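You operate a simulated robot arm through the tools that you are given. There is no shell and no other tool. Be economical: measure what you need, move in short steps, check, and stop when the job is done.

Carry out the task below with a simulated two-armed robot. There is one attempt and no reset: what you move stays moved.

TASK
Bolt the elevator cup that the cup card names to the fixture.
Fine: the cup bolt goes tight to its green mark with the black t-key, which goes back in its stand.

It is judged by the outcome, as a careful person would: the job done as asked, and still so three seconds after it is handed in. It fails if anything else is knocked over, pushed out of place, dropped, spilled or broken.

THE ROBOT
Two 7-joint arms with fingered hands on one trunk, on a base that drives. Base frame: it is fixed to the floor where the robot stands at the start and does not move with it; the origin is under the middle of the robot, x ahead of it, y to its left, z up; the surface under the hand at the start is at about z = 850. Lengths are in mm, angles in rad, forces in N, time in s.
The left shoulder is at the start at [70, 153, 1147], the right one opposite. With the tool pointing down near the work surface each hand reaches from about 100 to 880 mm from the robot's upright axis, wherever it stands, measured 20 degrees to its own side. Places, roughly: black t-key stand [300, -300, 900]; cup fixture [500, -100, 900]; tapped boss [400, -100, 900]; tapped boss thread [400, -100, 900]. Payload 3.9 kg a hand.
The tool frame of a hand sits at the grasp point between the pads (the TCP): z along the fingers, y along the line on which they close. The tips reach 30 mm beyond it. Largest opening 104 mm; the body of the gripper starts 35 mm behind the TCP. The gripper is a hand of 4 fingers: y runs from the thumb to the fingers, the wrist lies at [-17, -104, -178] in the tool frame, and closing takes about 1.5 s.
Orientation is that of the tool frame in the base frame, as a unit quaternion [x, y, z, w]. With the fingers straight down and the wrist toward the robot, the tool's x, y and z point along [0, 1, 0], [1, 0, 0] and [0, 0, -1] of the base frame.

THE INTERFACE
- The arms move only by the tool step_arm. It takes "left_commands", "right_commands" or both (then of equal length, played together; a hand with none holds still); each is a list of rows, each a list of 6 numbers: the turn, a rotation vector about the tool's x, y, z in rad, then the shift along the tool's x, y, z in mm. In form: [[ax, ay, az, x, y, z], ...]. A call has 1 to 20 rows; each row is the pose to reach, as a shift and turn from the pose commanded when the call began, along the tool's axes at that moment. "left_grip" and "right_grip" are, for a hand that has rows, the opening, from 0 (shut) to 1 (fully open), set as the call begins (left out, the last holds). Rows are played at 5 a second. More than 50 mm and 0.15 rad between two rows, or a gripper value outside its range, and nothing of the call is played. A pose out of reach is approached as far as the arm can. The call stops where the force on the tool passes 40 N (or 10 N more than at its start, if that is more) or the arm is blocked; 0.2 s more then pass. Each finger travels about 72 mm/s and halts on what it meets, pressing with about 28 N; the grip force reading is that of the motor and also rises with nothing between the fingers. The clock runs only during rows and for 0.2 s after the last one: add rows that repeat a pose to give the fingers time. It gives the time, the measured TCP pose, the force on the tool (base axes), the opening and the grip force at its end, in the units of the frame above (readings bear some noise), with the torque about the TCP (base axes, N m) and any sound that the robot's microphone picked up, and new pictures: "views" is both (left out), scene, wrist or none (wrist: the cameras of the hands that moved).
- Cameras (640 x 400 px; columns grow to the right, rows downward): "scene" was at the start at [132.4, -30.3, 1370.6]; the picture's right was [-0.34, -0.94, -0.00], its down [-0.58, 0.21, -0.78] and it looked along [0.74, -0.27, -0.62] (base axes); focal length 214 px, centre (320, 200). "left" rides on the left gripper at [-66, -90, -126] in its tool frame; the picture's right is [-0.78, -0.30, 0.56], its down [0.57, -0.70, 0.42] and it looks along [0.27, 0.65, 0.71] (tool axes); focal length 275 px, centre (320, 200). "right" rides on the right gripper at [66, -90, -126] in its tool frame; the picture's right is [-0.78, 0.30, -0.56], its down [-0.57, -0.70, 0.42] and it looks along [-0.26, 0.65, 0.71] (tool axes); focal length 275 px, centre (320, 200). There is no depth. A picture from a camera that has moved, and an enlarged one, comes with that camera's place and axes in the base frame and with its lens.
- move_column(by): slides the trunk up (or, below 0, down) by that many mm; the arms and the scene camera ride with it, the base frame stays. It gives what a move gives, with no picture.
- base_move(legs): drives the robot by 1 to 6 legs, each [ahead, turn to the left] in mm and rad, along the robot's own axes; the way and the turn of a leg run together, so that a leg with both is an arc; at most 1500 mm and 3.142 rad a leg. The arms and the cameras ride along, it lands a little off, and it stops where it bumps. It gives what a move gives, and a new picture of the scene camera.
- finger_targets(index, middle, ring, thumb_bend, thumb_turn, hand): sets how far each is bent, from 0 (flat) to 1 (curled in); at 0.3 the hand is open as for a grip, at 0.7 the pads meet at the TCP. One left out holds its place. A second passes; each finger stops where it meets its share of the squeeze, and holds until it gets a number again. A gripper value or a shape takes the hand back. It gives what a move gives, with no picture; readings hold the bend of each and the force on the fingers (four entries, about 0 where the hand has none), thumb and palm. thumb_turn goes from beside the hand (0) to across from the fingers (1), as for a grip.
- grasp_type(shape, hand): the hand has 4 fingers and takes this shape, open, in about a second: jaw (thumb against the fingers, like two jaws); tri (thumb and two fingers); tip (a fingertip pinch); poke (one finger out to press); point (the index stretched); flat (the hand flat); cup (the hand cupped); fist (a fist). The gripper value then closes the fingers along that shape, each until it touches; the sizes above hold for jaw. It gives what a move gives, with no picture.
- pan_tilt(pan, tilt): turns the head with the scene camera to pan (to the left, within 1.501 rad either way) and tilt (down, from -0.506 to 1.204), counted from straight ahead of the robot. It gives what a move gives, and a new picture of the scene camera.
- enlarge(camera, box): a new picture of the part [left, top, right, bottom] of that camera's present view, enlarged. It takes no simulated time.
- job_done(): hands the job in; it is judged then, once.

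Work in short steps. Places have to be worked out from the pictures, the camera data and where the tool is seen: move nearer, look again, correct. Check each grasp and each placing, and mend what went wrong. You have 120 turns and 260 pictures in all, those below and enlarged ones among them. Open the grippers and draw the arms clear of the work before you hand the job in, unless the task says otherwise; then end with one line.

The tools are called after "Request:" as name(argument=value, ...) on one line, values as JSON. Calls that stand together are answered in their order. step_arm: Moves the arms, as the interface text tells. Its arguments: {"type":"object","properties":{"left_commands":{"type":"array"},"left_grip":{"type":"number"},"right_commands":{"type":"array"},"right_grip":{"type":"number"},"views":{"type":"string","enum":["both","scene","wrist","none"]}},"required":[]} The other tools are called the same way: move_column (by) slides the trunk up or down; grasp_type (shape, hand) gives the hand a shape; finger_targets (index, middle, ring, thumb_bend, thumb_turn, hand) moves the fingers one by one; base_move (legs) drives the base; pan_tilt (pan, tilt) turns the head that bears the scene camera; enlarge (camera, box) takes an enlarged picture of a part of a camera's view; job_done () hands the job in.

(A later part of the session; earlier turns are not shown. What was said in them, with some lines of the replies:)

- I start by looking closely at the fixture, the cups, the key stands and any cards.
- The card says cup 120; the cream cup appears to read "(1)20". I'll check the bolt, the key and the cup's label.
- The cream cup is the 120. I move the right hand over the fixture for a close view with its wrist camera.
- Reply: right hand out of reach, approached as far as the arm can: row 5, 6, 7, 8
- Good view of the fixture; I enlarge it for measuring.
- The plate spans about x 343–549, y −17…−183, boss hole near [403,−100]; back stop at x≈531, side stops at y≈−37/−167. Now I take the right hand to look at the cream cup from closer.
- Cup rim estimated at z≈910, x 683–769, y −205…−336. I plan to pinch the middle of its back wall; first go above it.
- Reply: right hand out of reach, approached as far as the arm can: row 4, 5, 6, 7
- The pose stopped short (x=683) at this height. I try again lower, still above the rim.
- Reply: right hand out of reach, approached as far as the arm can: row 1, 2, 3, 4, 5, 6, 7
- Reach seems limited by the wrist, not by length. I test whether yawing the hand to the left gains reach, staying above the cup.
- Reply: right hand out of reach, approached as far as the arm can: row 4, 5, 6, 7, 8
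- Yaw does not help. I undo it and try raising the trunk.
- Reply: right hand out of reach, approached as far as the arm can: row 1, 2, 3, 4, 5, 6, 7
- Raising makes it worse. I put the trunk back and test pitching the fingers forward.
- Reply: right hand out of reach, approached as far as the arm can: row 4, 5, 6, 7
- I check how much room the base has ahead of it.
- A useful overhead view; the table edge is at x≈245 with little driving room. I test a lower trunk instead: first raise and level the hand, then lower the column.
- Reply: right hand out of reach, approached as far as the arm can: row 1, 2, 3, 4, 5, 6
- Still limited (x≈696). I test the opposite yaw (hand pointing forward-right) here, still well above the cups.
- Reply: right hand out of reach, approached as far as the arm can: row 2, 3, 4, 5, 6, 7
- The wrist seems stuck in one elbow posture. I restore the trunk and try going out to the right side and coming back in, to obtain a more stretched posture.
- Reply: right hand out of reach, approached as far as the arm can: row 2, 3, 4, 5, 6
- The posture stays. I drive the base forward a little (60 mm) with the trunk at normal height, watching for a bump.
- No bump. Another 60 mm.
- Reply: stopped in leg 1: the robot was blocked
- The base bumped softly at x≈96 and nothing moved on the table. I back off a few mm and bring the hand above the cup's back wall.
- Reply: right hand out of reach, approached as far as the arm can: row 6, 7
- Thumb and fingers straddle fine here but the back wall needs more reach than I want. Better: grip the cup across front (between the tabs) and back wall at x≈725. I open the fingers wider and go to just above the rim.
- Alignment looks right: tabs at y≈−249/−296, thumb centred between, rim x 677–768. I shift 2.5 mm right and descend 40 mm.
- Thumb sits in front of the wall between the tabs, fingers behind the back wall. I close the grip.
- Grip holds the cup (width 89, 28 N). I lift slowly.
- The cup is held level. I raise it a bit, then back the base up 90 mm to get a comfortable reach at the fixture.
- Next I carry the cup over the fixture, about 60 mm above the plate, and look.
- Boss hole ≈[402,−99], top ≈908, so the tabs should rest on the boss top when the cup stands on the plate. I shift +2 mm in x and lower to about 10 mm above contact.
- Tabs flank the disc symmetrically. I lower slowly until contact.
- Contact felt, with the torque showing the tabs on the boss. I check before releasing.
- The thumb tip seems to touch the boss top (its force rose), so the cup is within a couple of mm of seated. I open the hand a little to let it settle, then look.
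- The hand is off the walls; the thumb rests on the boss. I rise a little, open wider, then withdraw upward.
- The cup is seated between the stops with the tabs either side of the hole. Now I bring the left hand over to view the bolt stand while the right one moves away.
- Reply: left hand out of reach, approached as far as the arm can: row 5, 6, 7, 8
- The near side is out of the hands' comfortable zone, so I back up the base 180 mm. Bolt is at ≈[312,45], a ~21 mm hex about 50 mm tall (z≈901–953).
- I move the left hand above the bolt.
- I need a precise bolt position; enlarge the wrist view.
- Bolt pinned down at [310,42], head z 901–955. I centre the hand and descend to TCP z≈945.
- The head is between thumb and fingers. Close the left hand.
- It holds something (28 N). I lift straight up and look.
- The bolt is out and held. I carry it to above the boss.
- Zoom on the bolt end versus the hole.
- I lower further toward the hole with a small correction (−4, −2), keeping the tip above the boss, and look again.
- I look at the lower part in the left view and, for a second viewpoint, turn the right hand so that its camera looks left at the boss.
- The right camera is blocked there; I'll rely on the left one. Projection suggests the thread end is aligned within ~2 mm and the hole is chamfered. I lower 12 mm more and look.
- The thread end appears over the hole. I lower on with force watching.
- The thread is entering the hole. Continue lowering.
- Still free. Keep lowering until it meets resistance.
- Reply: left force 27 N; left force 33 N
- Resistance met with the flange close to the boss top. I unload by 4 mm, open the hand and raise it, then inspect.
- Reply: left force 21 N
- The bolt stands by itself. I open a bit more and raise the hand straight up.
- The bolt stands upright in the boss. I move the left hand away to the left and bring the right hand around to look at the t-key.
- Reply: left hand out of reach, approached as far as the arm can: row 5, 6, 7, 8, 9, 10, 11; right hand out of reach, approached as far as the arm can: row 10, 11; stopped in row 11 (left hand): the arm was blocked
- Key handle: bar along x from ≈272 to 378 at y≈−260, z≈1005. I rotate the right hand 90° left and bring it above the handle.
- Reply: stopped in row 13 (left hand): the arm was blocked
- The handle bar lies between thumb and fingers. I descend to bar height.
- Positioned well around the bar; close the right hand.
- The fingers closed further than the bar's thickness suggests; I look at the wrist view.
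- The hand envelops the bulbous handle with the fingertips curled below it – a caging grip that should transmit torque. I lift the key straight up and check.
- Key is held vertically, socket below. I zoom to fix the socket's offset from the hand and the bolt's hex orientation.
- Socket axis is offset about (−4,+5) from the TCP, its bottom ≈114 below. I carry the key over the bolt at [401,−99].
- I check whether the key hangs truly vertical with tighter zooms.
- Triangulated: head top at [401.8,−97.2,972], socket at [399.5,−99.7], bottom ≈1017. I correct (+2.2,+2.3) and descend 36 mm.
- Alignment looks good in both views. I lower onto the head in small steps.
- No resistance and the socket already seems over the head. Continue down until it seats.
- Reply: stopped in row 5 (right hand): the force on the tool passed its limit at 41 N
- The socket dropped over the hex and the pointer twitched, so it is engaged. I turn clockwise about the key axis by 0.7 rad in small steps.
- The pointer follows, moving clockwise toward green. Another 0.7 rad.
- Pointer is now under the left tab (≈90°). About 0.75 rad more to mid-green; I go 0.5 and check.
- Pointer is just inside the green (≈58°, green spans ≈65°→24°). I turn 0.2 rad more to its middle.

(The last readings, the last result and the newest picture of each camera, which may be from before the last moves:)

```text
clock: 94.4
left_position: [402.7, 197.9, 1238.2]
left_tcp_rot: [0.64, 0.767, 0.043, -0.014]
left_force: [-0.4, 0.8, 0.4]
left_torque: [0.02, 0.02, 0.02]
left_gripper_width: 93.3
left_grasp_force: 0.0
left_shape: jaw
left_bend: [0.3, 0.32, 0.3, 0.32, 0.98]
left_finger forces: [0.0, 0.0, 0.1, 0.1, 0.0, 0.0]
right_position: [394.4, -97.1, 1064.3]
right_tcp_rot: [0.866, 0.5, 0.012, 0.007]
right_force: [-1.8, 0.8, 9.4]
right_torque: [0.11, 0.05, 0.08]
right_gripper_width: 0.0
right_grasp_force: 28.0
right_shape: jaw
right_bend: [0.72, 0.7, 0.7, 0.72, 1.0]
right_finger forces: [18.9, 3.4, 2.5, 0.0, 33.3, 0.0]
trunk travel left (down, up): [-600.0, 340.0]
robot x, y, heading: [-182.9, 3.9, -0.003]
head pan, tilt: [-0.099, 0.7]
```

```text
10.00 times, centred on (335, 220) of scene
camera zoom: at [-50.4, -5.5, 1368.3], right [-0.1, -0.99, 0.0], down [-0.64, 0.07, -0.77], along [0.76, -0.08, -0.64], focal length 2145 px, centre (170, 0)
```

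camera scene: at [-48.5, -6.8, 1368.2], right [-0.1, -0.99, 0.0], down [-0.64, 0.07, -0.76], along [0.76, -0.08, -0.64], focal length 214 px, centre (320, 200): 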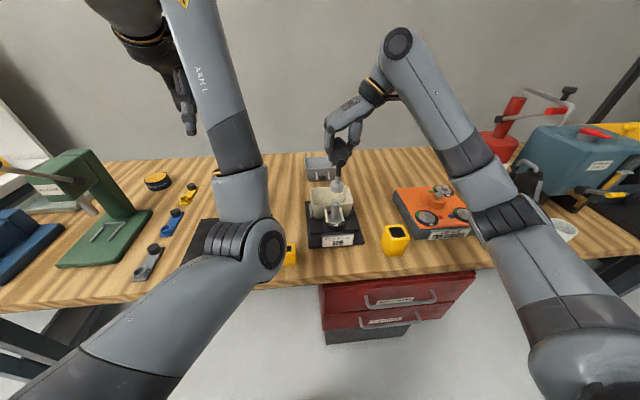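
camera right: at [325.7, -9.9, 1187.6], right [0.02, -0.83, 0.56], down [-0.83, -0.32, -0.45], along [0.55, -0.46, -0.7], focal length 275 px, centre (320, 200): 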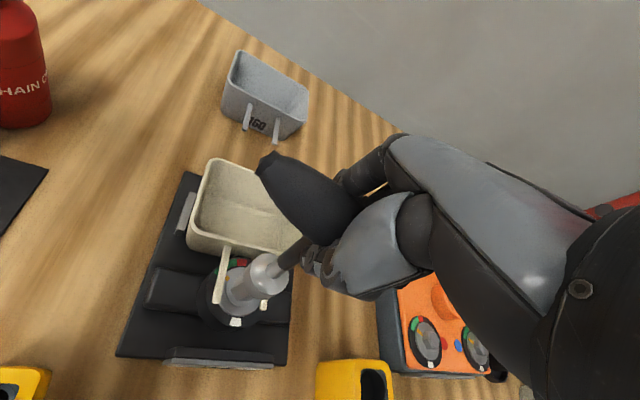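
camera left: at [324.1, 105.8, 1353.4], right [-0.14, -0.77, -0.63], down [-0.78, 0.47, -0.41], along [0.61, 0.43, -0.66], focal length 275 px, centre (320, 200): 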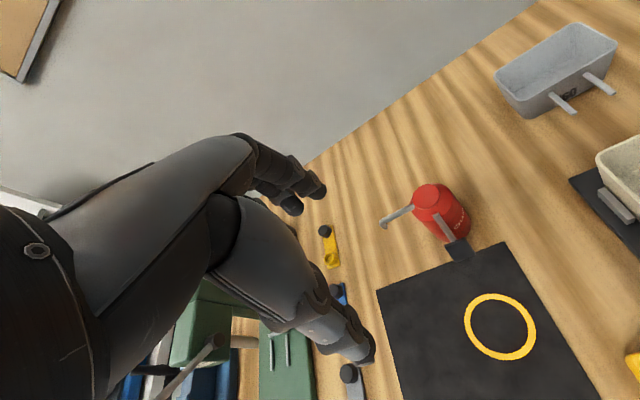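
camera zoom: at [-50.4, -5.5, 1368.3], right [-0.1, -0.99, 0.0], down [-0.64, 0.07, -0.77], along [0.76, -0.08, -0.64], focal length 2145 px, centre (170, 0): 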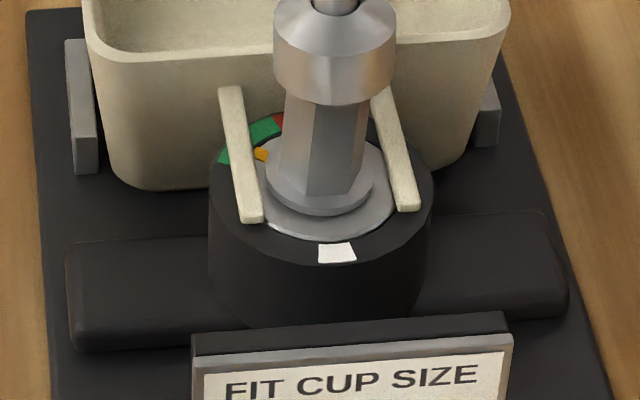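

Pointer ≈50°, well inside green. A last 0.08 rad to centre it, then I lift the key straight off.

Request:
step_arm(right_commands=[[0, 0, 0.08, 0.4, -0.3, 0], [0, 0, 0.08, 0.4, -0.3, 0], [0, 0, 0.08, 0.4, -0.3, 0]], views="none")

Request:
step_arm(right_commands=[[0, 0, 0, 0, 0, -4], [0, 0, 0, 0, 0, -10], [0, 0, 0, 0, 0, -18], [0, 0, 0, 0, 0, -30], [0, 0, 0, 0, 0, -50], [0, 0, 0, 0, 0, -70]], views="wrist")

Request:
enlarge(camera="scene", box=[310, 185, 360, 235])

Request:
enlarge(camera="right", box=[160, 200, 320, 330])

```text
clock: 95.2
left_position: [404.6, 198.4, 1240.1]
left_tcp_rot: [0.64, 0.767, 0.042, -0.013]
left_force: [-0.1, 0.6, 0.6]
left_torque: [0.01, 0.02, 0.03]
left_gripper_width: 93.4
left_grasp_force: 0.0
left_shape: jaw
left_bend: [0.3, 0.32, 0.3, 0.32, 0.98]
left_finger forces: [0.0, 0.0, 0.1, 0.0, 0.1, 0.0]
right_position: [395.5, -96.9, 1065.0]
right_tcp_rot: [0.885, 0.465, 0.013, 0.006]
right_force: [-3.5, 0.3, 4.2]
right_torque: [0.11, 0.12, 0.05]
right_gripper_width: 0.0
right_grasp_force: 28.2
right_shape: jaw
right_bend: [0.72, 0.7, 0.7, 0.71, 1.0]
right_finger forces: [18.1, 3.6, 2.5, 0.0, 32.8, 0.0]
trunk travel left (down, up): [-600.0, 340.0]
robot x, y, heading: [-185.0, 3.0, -0.002]
head pan, tilt: [-0.099, 0.7]
```

```text
clock: 96.6
left_position: [406.1, 197.6, 1237.3]
left_tcp_rot: [0.64, 0.767, 0.042, -0.014]
left_force: [-0.5, 0.4, 0.2]
left_torque: [0.0, -0.01, 0.0]
left_gripper_width: 93.0
left_grasp_force: 0.0
left_shape: jaw
left_bend: [0.3, 0.32, 0.3, 0.32, 0.98]
left_finger forces: [0.1, 0.0, 0.0, 0.1, 0.0, 0.0]
right_position: [392.9, -99.2, 1135.0]
right_tcp_rot: [0.885, 0.466, 0.01, 0.006]
right_force: [0.1, 0.1, -1.6]
right_torque: [-0.03, 0.03, 0.02]
right_gripper_width: 0.0
right_grasp_force: 28.5
right_shape: jaw
right_bend: [0.72, 0.7, 0.7, 0.71, 1.0]
right_finger forces: [18.5, 2.5, 0.8, 0.0, 26.5, 0.0]
trunk travel left (down, up): [-600.0, 340.0]
robot x, y, heading: [-181.5, 4.2, -0.003]
head pan, tilt: [-0.099, 0.7]
camera right: at [352.8, 4.6, 1260.0], right [-0.21, -0.81, 0.55], down [-0.89, -0.07, -0.45], along [0.4, -0.59, -0.7], focal length 275 px, centre (320, 200)
```

right: 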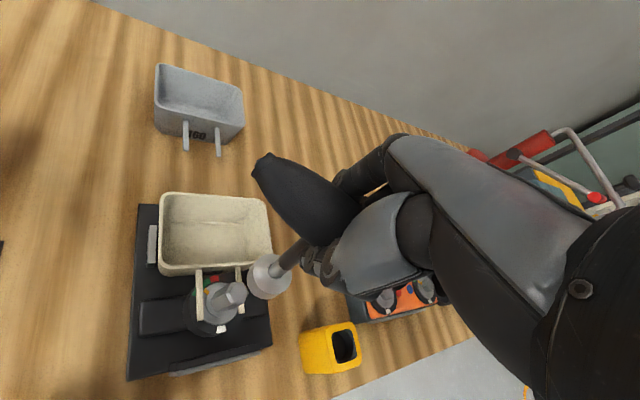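

```text
8.00 times, centred on (335, 210) of scene
camera zoom: at [-48.3, -5.5, 1368.1], right [-0.1, -0.99, 0.0], down [-0.64, 0.07, -0.76], along [0.76, -0.08, -0.64], focal length 1716 px, centre (200, 120)
```

zoom: 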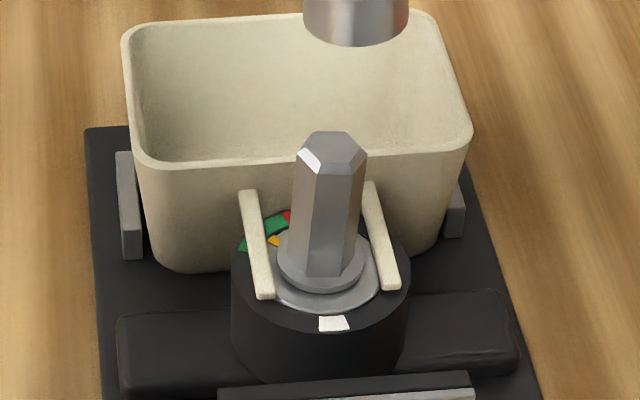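

```text
3.08 times, centred on (240, 265) of right
camera zoom: at [352.8, 4.6, 1260.0], right [-0.21, -0.81, 0.55], down [-0.89, -0.07, -0.45], along [0.4, -0.59, -0.7], focal length 847 px, centre (566, 0)
```

zoom: 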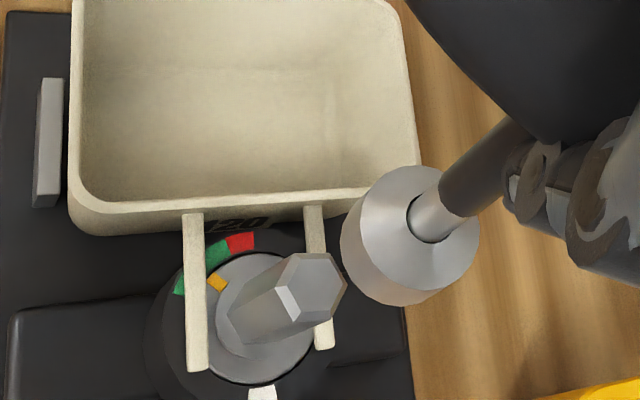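

The pointer rests mid-green after the key came off. Now I bring the key back above its stand with the original hand yaw.

Request:
step_arm(right_commands=[[0, 0, -0.136, -10.7, 2.2, 0], [0, 0, -0.272, -21.4, 4.4, 0], [0, 0, -0.407, -32.1, 6.6, 0], [0, 0, -0.543, -42.8, 8.8, 0], [0, 0, -0.679, -53.5, 10.9, 0], [0, 0, -0.815, -64.2, 13.1, 0], [0, 0, -0.951, -75, 15.3, 0], [0, 0, -1.087, -85.7, 17.5, 0], [0, 0, -1.222, -96.4, 19.7, 0], [0, 0, -1.358, -107, 21.9, 0], [0, 0, -1.494, -117.8, 24, 0], [0, 0, -1.63, -128.5, 26.3, 0], [0, 0, -1.766, -139.2, 28.5, 0], [0, 0, -1.901, -150, 30.7, 0], [0, 0, -2.037, -160.6, 32.8, 0], [0, 0, -2.173, -171.3, 35, 0], [0, 0, -2.173, -171.3, 35, 0]], views="both")

Request:
enlarge(camera="right", box=[160, 220, 320, 350])

Request:
enlarge(camera="scene", box=[360, 170, 440, 250])

```text
clock: 100.2
left_position: [405.6, 198.0, 1237.8]
left_tcp_rot: [0.64, 0.767, 0.043, -0.015]
left_force: [-0.9, 0.1, -0.3]
left_torque: [0.01, 0.02, 0.04]
left_gripper_width: 93.1
left_grasp_force: 0.1
left_shape: jaw
left_bend: [0.3, 0.32, 0.3, 0.32, 0.98]
left_finger forces: [0.0, 0.0, 0.0, 0.1, 0.1, 0.0]
right_position: [325.7, -258.7, 1130.3]
right_tcp_rot: [-0.001, 1.0, 0.0, 0.013]
right_force: [-0.1, 0.5, -1.7]
right_torque: [-0.02, -0.03, 0.0]
right_gripper_width: 0.0
right_grasp_force: 28.1
right_shape: jaw
right_bend: [0.72, 0.7, 0.7, 0.71, 1.0]
right_finger forces: [18.7, 2.3, 0.6, 0.1, 26.5, 0.1]
trunk travel left (down, up): [-600.0, 340.0]
robot x, y, heading: [-182.0, 5.0, -0.006]
head pan, tilt: [-0.099, 0.7]
camera scene: at [-48.2, -5.6, 1368.1], right [-0.1, -0.99, 0.0], down [-0.64, 0.07, -0.76], along [0.76, -0.08, -0.64], focal length 214 px, centre (320, 200)
camera right: at [256.4, -351.7, 1255.4], right [0.76, 0.3, 0.58], down [0.59, -0.7, -0.41], along [0.28, 0.65, -0.71], focal length 275 px, centre (320, 200)
```

scene: 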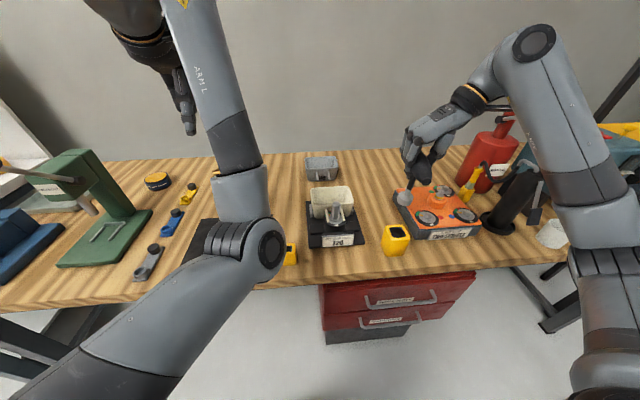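
right: 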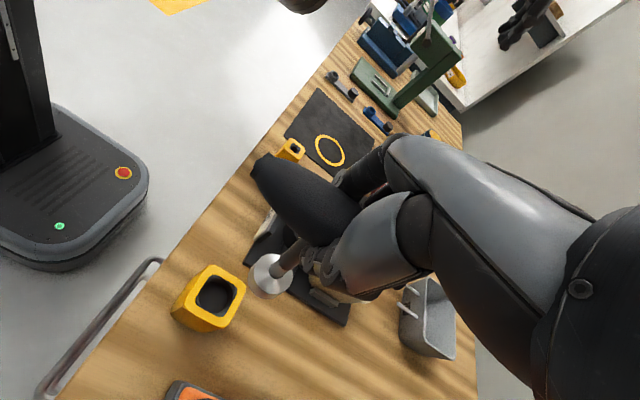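

```text
3.08 times, centred on (240, 285) of right
camera zoom: at [256.4, -351.7, 1255.4], right [0.76, 0.3, 0.58], down [0.59, -0.7, -0.41], along [0.28, 0.65, -0.71], focal length 847 px, centre (566, -62)
```

zoom: 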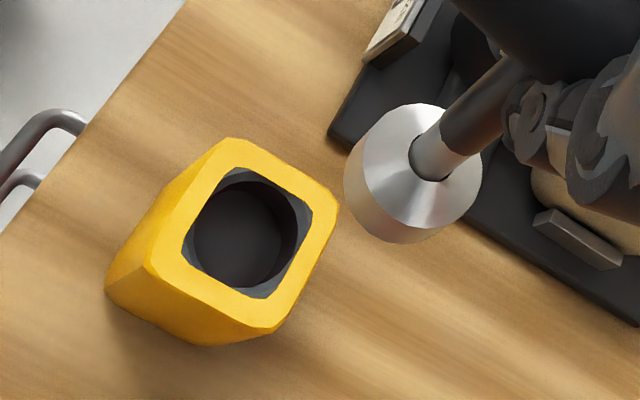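

```text
5.00 times, centred on (400, 210) of scene
camera zoom: at [-48.2, -5.6, 1368.1], right [-0.1, -0.99, 0.0], down [-0.64, 0.07, -0.76], along [0.76, -0.08, -0.64], focal length 1072 px, centre (-80, 150)
```

zoom: 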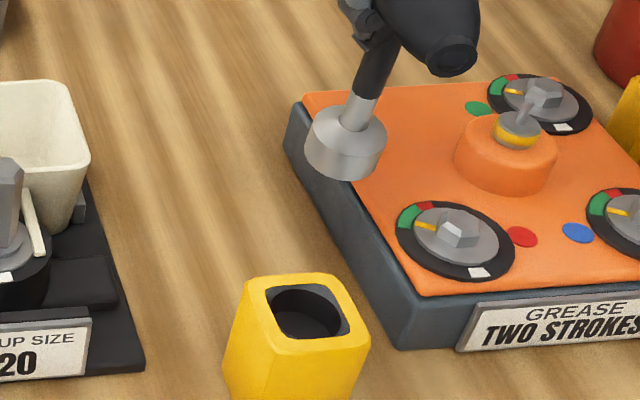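

The key seems to have tilted slightly in the hand. I zoom in to quantify.

Request:
enlarge(camera="right", box=[220, 220, 340, 320])

Request:
enlarge(camera="scene", box=[380, 150, 450, 220])

```text
4.00 times, centred on (280, 270) of right
camera zoom: at [256.4, -351.7, 1255.4], right [0.76, 0.3, 0.58], down [0.59, -0.7, -0.41], along [0.28, 0.65, -0.71], focal length 1101 px, centre (480, -80)
```

zoom: 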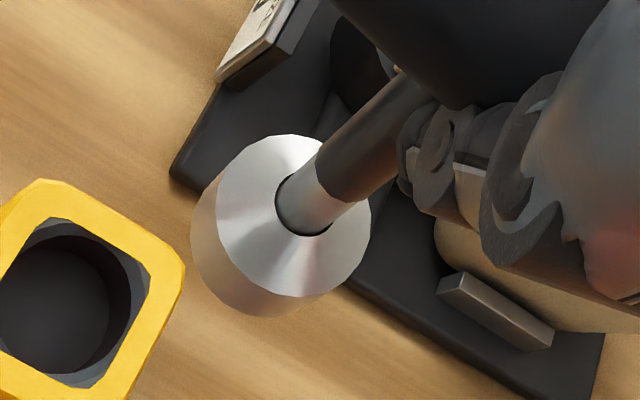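

```text
5.71 times, centred on (415, 185) of scene
camera zoom: at [-48.2, -5.6, 1368.1], right [-0.1, -0.99, 0.0], down [-0.64, 0.07, -0.76], along [0.76, -0.08, -0.64], focal length 1226 px, centre (-223, 286)
```

zoom: 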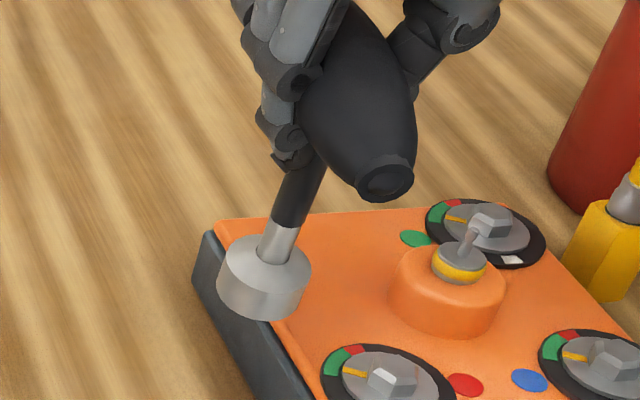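

The key tilted ≈0.05 rad about y and slid up ~6 mm. I tilt the hand to make it vertical, centre over the stand, and descend partway.

Request:
step_arm(right_commands=[[0, 0.03, 0, 0, -1, 0], [0, 0.055, 0, 0, -1.5, 0], [0, 0.055, 0, 0, -1.5, 20], [0, 0.055, 0, 0, -1.5, 45], [0, 0.055, 0, 0, -1.5, 70], [0, 0.055, 0, 0, -1.5, 70]], views="none")

Request:
enlarge(camera="right", box=[200, 210, 320, 310])

Request:
enlarge(camera="scene", box=[370, 190, 430, 250])

```text
clock: 101.6
left_position: [404.7, 196.9, 1237.9]
left_tcp_rot: [0.64, 0.767, 0.041, -0.015]
left_force: [-0.4, -0.3, 0.0]
left_torque: [0.01, 0.0, -0.02]
left_gripper_width: 93.3
left_grasp_force: 0.1
left_shape: jaw
left_bend: [0.3, 0.32, 0.3, 0.32, 0.98]
left_finger forces: [0.0, 0.1, 0.0, 0.0, 0.0, 0.0]
right_position: [329.3, -259.8, 1060.9]
right_tcp_rot: [0.0, 1.0, 0.0, -0.013]
right_force: [0.2, 0.7, -2.4]
right_torque: [-0.05, 0.0, 0.0]
right_gripper_width: 0.0
right_grasp_force: 28.1
right_shape: jaw
right_bend: [0.72, 0.7, 0.7, 0.71, 1.0]
right_finger forces: [18.6, 2.2, 0.6, 0.0, 26.5, 0.0]
trunk travel left (down, up): [-600.0, 340.0]
robot x, y, heading: [-183.5, 4.5, 0.001]
head pan, tilt: [-0.099, 0.7]
```

```text
4.00 times, centred on (260, 260) of right
camera zoom: at [265.5, -351.8, 1188.6], right [0.79, 0.3, 0.54], down [0.56, -0.7, -0.44], along [0.24, 0.65, -0.72], focal length 1101 px, centre (560, -40)
```

zoom: 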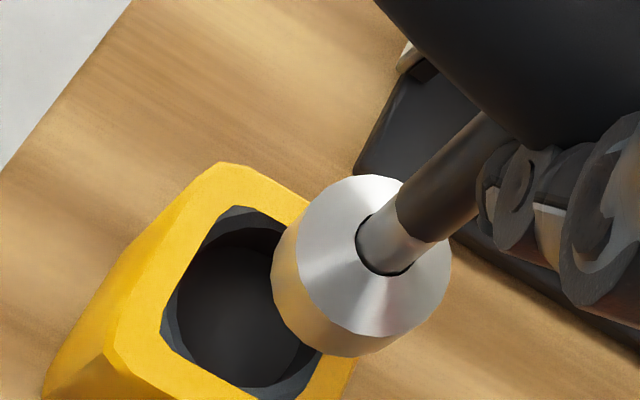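

```text
6.67 times, centred on (400, 220) of scene
camera zoom: at [-48.2, -5.6, 1368.1], right [-0.1, -0.99, 0.0], down [-0.64, 0.07, -0.76], along [0.76, -0.08, -0.64], focal length 1430 px, centre (-213, 67)
```

zoom: 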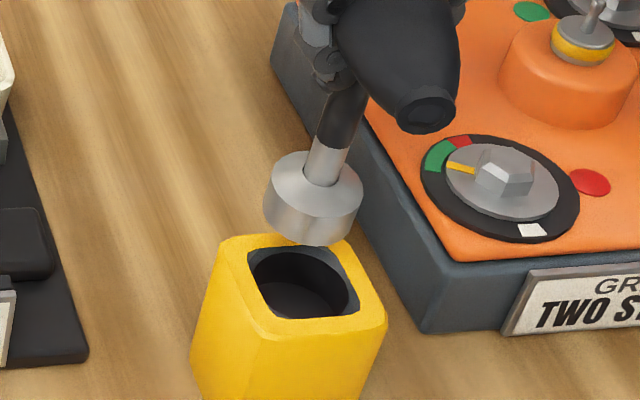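

Relative measurement suggests the socket must go about (−8,−3) mm relative to the opening. I apply most of it, lower to just above the stand, and re-measure.

Request:
step_arm(right_commands=[[0, 0, 0, 3, -1, 0], [0, 0, 0, 6.5, -2, 0], [0, 0, 0, 6.5, -2, 8], [0, 0, 0, 6.5, -2, 16], [0, 0, 0, 6.5, -2, 16]], views="none")

Request:
enlarge(camera="right", box=[200, 210, 320, 310])

Request:
enlarge(camera="scene", box=[370, 200, 420, 250])

```text
clock: 102.8
left_position: [404.4, 197.4, 1239.1]
left_tcp_rot: [0.64, 0.767, 0.042, -0.015]
left_force: [0.1, 0.5, -0.1]
left_torque: [-0.01, 0.01, 0.06]
left_gripper_width: 93.4
left_grasp_force: 0.0
left_shape: jaw
left_bend: [0.3, 0.32, 0.3, 0.32, 0.98]
left_finger forces: [0.0, 0.1, 0.0, 0.0, 0.0, 0.0]
right_position: [321.8, -261.6, 1046.1]
right_tcp_rot: [0.0, 1.0, -0.001, -0.014]
right_force: [0.1, 0.2, -1.8]
right_torque: [0.0, -0.02, 0.0]
right_gripper_width: 0.0
right_grasp_force: 27.8
right_shape: jaw
right_bend: [0.72, 0.7, 0.7, 0.71, 1.0]
right_finger forces: [18.6, 2.2, 0.4, 0.0, 26.4, 0.0]
trunk travel left (down, up): [-600.0, 340.0]
robot x, y, heading: [-185.3, 5.9, 0.0]
head pan, tilt: [-0.099, 0.7]
```

```text
4.00 times, centred on (260, 260) of right
camera zoom: at [258.4, -353.7, 1172.9], right [0.79, 0.3, 0.54], down [0.56, -0.7, -0.44], along [0.24, 0.65, -0.72], focal length 1101 px, centre (560, -40)
```

zoom: 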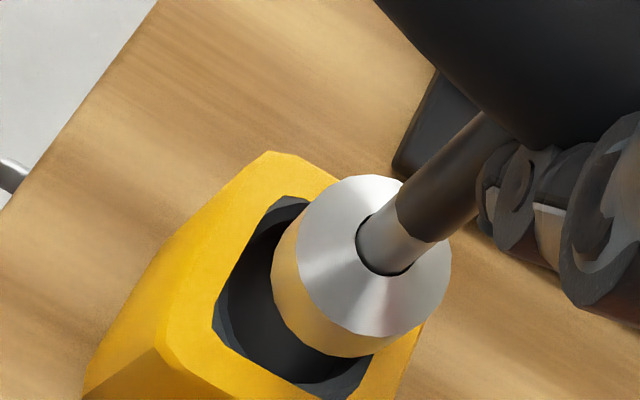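

```text
8.00 times, centred on (395, 225) of scene
camera zoom: at [-48.1, -5.7, 1368.1], right [-0.1, -0.99, 0.0], down [-0.64, 0.07, -0.76], along [0.76, -0.08, -0.64], focal length 1716 px, centre (-280, 0)
```

zoom: 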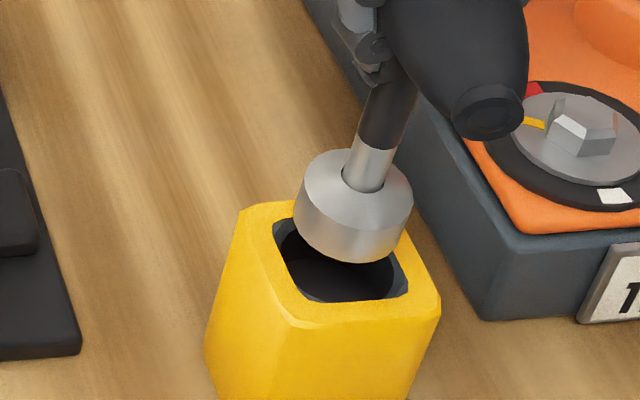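

Socket is now centred over the opening within ~2 mm. I lower it in with small steps and a +1 mm x correction.

Request:
step_arm(right_commands=[[0, 0, 0, -1, 0, 4], [0, 0, 0, -1.2, 0, 8], [0, 0, 0, -1.4, 0, 12], [0, 0, 0, -1.5, 0, 16], [0, 0, 0, -1.6, 0, 20]], views="none")

Request:
enlarge(camera="right", box=[200, 210, 320, 310])

Request:
enlarge(camera="scene", box=[370, 200, 420, 250])

```text
clock: 104.0
left_position: [404.3, 197.3, 1237.9]
left_tcp_rot: [0.64, 0.767, 0.042, -0.014]
left_force: [-0.4, 0.6, -0.5]
left_torque: [0.02, -0.01, 0.0]
left_gripper_width: 93.2
left_grasp_force: 0.1
left_shape: jaw
left_bend: [0.3, 0.32, 0.3, 0.32, 0.98]
left_finger forces: [0.1, 0.1, 0.1, 0.0, 0.0, 0.0]
right_position: [321.3, -262.4, 1026.2]
right_tcp_rot: [0.001, 1.0, 0.0, -0.014]
right_force: [0.4, 0.4, -2.2]
right_torque: [-0.03, 0.03, 0.05]
right_gripper_width: 0.0
right_grasp_force: 27.4
right_shape: jaw
right_bend: [0.72, 0.7, 0.7, 0.71, 1.0]
right_finger forces: [18.6, 2.3, 0.4, 0.1, 26.5, 0.0]
trunk travel left (down, up): [-600.0, 340.0]
robot x, y, heading: [-186.3, 4.6, -0.005]
head pan, tilt: [-0.099, 0.7]
```

```text
4.00 times, centred on (260, 260) of right
camera zoom: at [258.7, -354.1, 1153.2], right [0.79, 0.3, 0.54], down [0.56, -0.7, -0.44], along [0.24, 0.65, -0.72], focal length 1101 px, centre (560, -40)
```

zoom: 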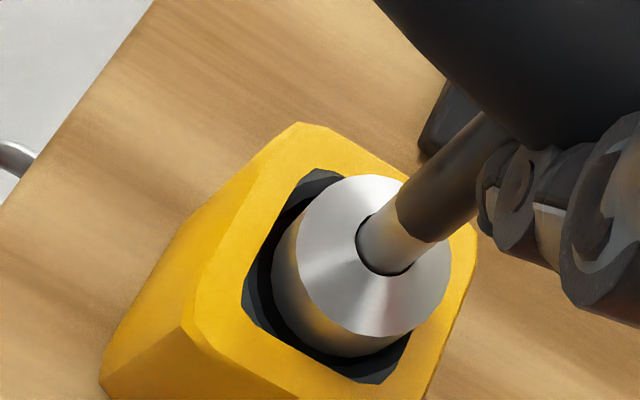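

```text
8.00 times, centred on (395, 225) of scene
camera zoom: at [-48.1, -5.9, 1368.1], right [-0.1, -0.99, 0.0], down [-0.64, 0.07, -0.76], along [0.76, -0.08, -0.64], focal length 1716 px, centre (-280, 0)
```

zoom: 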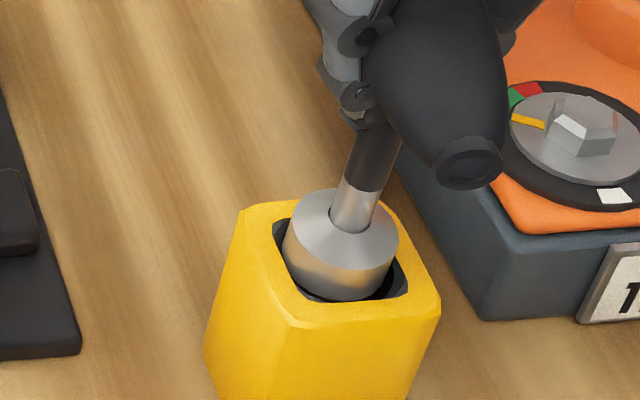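

The socket is entering the pocket freely. Continue until it rests on the bottom.

Request:
step_arm(right_commands=[[0, 0, 0, -0.2, 0, 4], [0, 0, 0, -0.4, 0, 8], [0, 0, 0, -0.6, 0, 12], [0, 0, 0, -0.7, 0, 16], [0, 0, 0, -0.8, 0, 19], [0, 0, 0, -0.8, 0, 22]], views="none")

Request:
enlarge(camera="scene", box=[370, 190, 430, 250])

Request:
enlarge(camera="right", box=[200, 180, 360, 310])

```text
clock: 105.4
left_position: [403.2, 197.0, 1239.3]
left_tcp_rot: [0.64, 0.767, 0.043, -0.014]
left_force: [-0.2, -0.9, 0.8]
left_torque: [0.01, -0.01, -0.02]
left_gripper_width: 93.4
left_grasp_force: 0.1
left_shape: jaw
left_bend: [0.3, 0.32, 0.3, 0.32, 0.98]
left_finger forces: [0.1, 0.0, 0.0, 0.0, 0.1, 0.1]
right_position: [320.9, -260.1, 1006.8]
right_tcp_rot: [0.0, 1.0, 0.0, -0.011]
right_force: [1.6, -2.4, 15.5]
right_torque: [0.06, 0.0, -0.03]
right_gripper_width: 0.0
right_grasp_force: 27.9
right_shape: jaw
right_bend: [0.72, 0.7, 0.7, 0.71, 1.0]
right_finger forces: [18.9, 1.5, 0.3, 0.1, 30.3, 0.0]
trunk travel left (down, up): [-600.0, 340.0]
robot x, y, heading: [-185.0, 4.3, -0.001]
head pan, tilt: [-0.099, 0.7]
```

```text
6.67 times, centred on (400, 220) of scene
camera zoom: at [-50.3, -4.9, 1368.7], right [-0.1, -0.99, 0.0], down [-0.64, 0.07, -0.77], along [0.76, -0.08, -0.64], focal length 1430 px, centre (-213, 67)
```

zoom: 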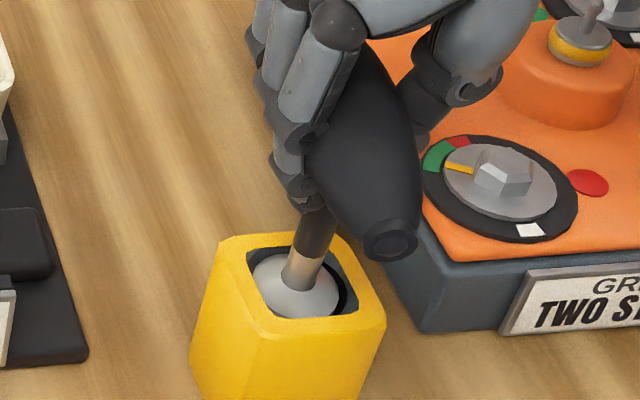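

```text
3.08 times, centred on (280, 245) of right
camera zoom: at [257.3, -352.7, 1133.6], right [0.79, 0.3, 0.54], down [0.56, -0.7, -0.44], along [0.25, 0.65, -0.72], focal length 847 px, centre (443, 62)
```

zoom: 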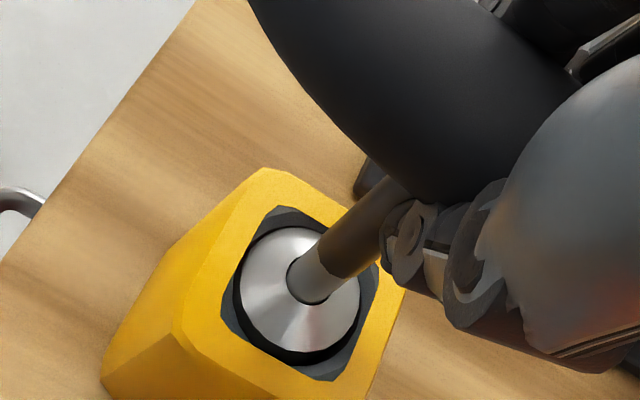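

Seated (15 N up). I relieve the push by 2 mm and open the hand.

Request:
step_arm(right_commands=[[0, 0, 0, 0, 0, -1], [0, 0, 0, 0, 0, -2]], views="none")

Request:
step_arm(right_commands=[[0, 0, 0, 0, 0, 0], [0, 0, 0, 0, 0, 0], [0, 0, 0, 0, 0, 0], [0, 0, 0, 0, 0, 0], [0, 0, 0, 0, 0, 0], [0, 0, 0, 0, 0, 0], [0, 0, 0, 0, 0, 0], [0, 0, 0, 0, 0, 0]], right_grip=1.0, views="none")

Request:
enlarge(camera="scene", box=[350, 170, 440, 260])

```text
clock: 106.0
left_position: [404.3, 198.9, 1239.6]
left_tcp_rot: [0.64, 0.767, 0.043, -0.014]
left_force: [-0.5, 0.5, 0.3]
left_torque: [0.01, 0.01, 0.02]
left_gripper_width: 93.5
left_grasp_force: 0.0
left_shape: jaw
left_bend: [0.3, 0.32, 0.3, 0.32, 0.98]
left_finger forces: [0.0, 0.0, 0.0, 0.0, 0.0, 0.0]
right_position: [320.3, -260.8, 1006.9]
right_tcp_rot: [0.0, 1.0, 0.0, -0.013]
right_force: [1.5, -1.9, 14.2]
right_torque: [0.06, 0.03, -0.01]
right_gripper_width: 0.1
right_grasp_force: 28.5
right_shape: jaw
right_bend: [0.72, 0.7, 0.7, 0.71, 1.0]
right_finger forces: [18.7, 1.7, 0.3, 0.0, 30.2, 0.0]
trunk travel left (down, up): [-600.0, 340.0]
robot x, y, heading: [-183.4, 5.6, -0.001]
head pan, tilt: [-0.099, 0.7]
```

```text
clock: 107.8
left_position: [404.8, 197.4, 1237.8]
left_tcp_rot: [0.641, 0.766, 0.042, -0.015]
left_force: [0.7, -0.4, 0.1]
left_torque: [0.01, 0.0, 0.02]
left_gripper_width: 93.2
left_grasp_force: 0.0
left_shape: jaw
left_bend: [0.3, 0.32, 0.3, 0.32, 0.98]
left_finger forces: [0.1, 0.1, 0.0, 0.1, 0.1, 0.1]
right_position: [321.8, -260.5, 1004.7]
right_tcp_rot: [0.0, 1.0, 0.0, -0.014]
right_force: [-0.2, 0.0, -0.7]
right_torque: [0.01, 0.0, -0.01]
right_gripper_width: 103.6
right_grasp_force: 0.0
right_shape: jaw
right_bend: [0.3, 0.3, 0.3, 0.3, 0.97]
right_finger forces: [0.1, 0.0, 0.0, 0.0, 0.0, 0.0]
trunk travel left (down, up): [-600.0, 340.0]
robot x, y, heading: [-187.0, 6.1, -0.003]
head pan, tilt: [-0.099, 0.7]
```

```text
4.44 times, centred on (395, 215) of scene
camera zoom: at [-48.4, -5.6, 1368.2], right [-0.1, -0.99, 0.0], down [-0.64, 0.07, -0.76], along [0.76, -0.08, -0.64], focal length 953 px, centre (-13, 133)
```

zoom: 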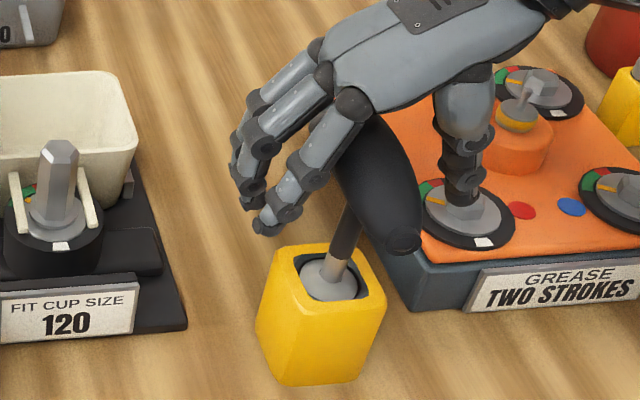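

The key stands in its stand; hand is open. I raise it straight up and clear.

Request:
step_arm(right_commands=[[0, 0, 0, 0, 0, -10], [0, 0, 0, 0, 0, -25], [0, 0, 0, 0, 0, -45], [0, 0, 0, 0, 0, -80], [0, 0, 0, 0, 0, -120], [0, 0, 0, 0, 0, -160], [0, 0, 0, 0, -30, -190]], views="scene")

Request:
enlarge(camera="scene", box=[300, 170, 440, 270])

Request:
enlarge(camera="scene", box=[310, 185, 360, 235])

```text
clock: 109.4
left_position: [403.9, 196.2, 1238.1]
left_tcp_rot: [0.64, 0.767, 0.043, -0.016]
left_force: [-0.6, -0.7, -0.1]
left_torque: [0.04, 0.01, 0.03]
left_gripper_width: 93.4
left_grasp_force: 0.0
left_shape: jaw
left_bend: [0.3, 0.32, 0.3, 0.32, 0.98]
left_finger forces: [0.0, 0.1, 0.1, 0.0, 0.0, 0.0]
right_position: [326.2, -291.6, 1198.3]
right_tcp_rot: [0.0, 1.0, 0.001, -0.013]
right_force: [-0.7, 0.5, -0.4]
right_torque: [-0.01, -0.02, 0.01]
right_gripper_width: 103.8
right_grasp_force: 0.0
right_shape: jaw
right_bend: [0.3, 0.3, 0.3, 0.3, 0.97]
right_finger forces: [0.1, 0.1, 0.1, 0.0, 0.0, 0.0]
trunk travel left (down, up): [-600.0, 340.0]
robot x, y, heading: [-182.6, 1.7, -0.007]
head pan, tilt: [-0.099, 0.7]
camera scene: at [-49.7, -7.0, 1368.2], right [-0.1, -0.99, 0.0], down [-0.64, 0.07, -0.77], along [0.76, -0.08, -0.64], focal length 214 px, centre (320, 200)
```

scene: 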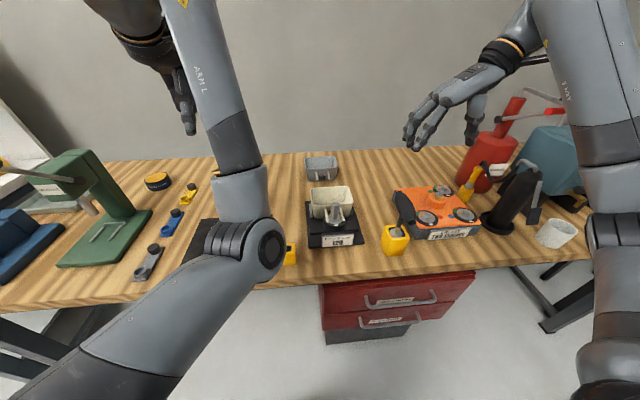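

```text
4.00 times, centred on (370, 220) of scene
camera zoom: at [-49.7, -7.0, 1368.2], right [-0.1, -0.99, 0.0], down [-0.64, 0.07, -0.77], along [0.76, -0.08, -0.64], focal length 858 px, centre (120, 120)
```

zoom: 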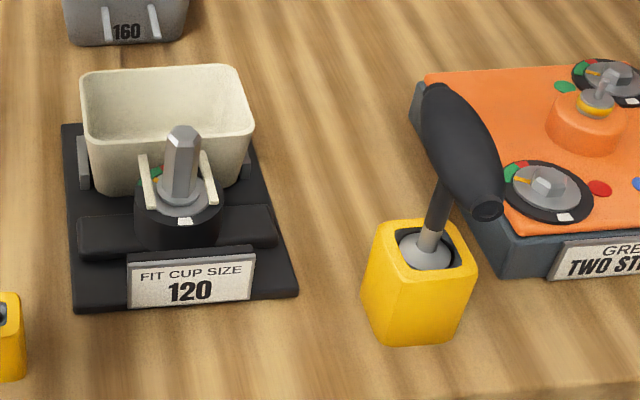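

```text
8.00 times, centred on (335, 210) of scene
camera zoom: at [-49.7, -7.0, 1368.2], right [-0.1, -0.99, 0.0], down [-0.64, 0.07, -0.77], along [0.76, -0.08, -0.64], focal length 1716 px, centre (200, 120)
```

zoom: 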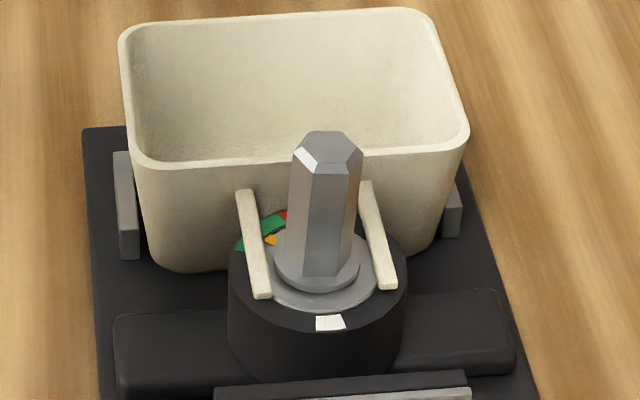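

Pointer centred in green, cup seated, key in its stand. I drive back a little so both arms are clear, and take a final look.

Request:
base_move(legs=[[-200, 0]])

Request:
enlarge(camera="scene", box=[180, 80, 460, 255])

```text
clock: 111.0
left_position: [205.2, 198.4, 1237.5]
left_tcp_rot: [0.64, 0.767, 0.042, -0.015]
left_force: [-0.2, 0.1, -0.3]
left_torque: [0.01, 0.0, 0.0]
left_gripper_width: 93.3
left_grasp_force: 0.0
left_shape: jaw
left_bend: [0.3, 0.32, 0.3, 0.32, 0.98]
left_finger forces: [0.0, 0.0, 0.0, 0.1, 0.0, 0.1]
right_position: [126.3, -289.6, 1196.3]
right_tcp_rot: [-0.001, 1.0, -0.001, -0.015]
right_force: [-0.3, -0.4, 0.8]
right_torque: [0.02, 0.02, 0.03]
right_gripper_width: 103.8
right_grasp_force: 0.1
right_shape: jaw
right_bend: [0.3, 0.3, 0.3, 0.3, 0.97]
right_finger forces: [0.0, 0.0, 0.1, 0.0, 0.0, 0.0]
trunk travel left (down, up): [-600.0, 340.0]
robot x, y, heading: [-388.1, 6.3, -0.003]
head pan, tilt: [-0.099, 0.7]
camera scene: at [-249.5, -4.9, 1368.0], right [-0.1, -0.99, 0.0], down [-0.64, 0.07, -0.76], along [0.76, -0.08, -0.64], focal length 214 px, centre (320, 200)
```

scene: 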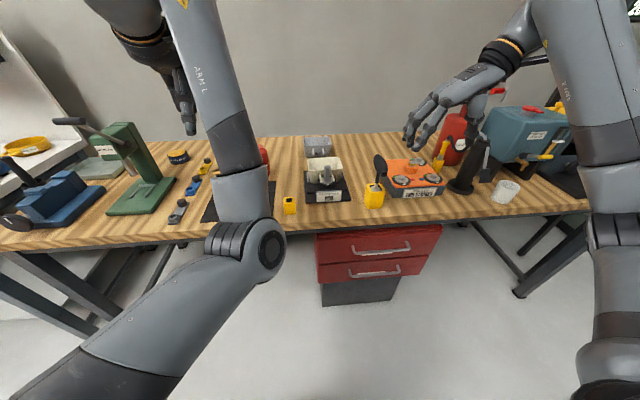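

```text
2.29 times, centred on (320, 168) of scene
camera zoom: at [-249.5, -4.9, 1368.0], right [-0.1, -0.99, 0.0], down [-0.64, 0.07, -0.76], along [0.76, -0.08, -0.64], focal length 490 px, centre (320, 274)
```

zoom: 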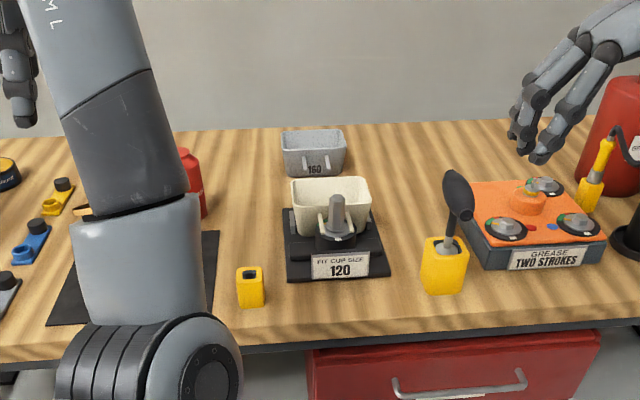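

Everything is in place, and the arms are open and clear of the work. I hand the job in.

Request:
job_done()

```text
The job is handed in.
```

The size-120 cup is in the fixture, its bolt is turned so the pointer sits mid-green, and the black t-key is back in its stand; nothing else on the table appears to have moved.
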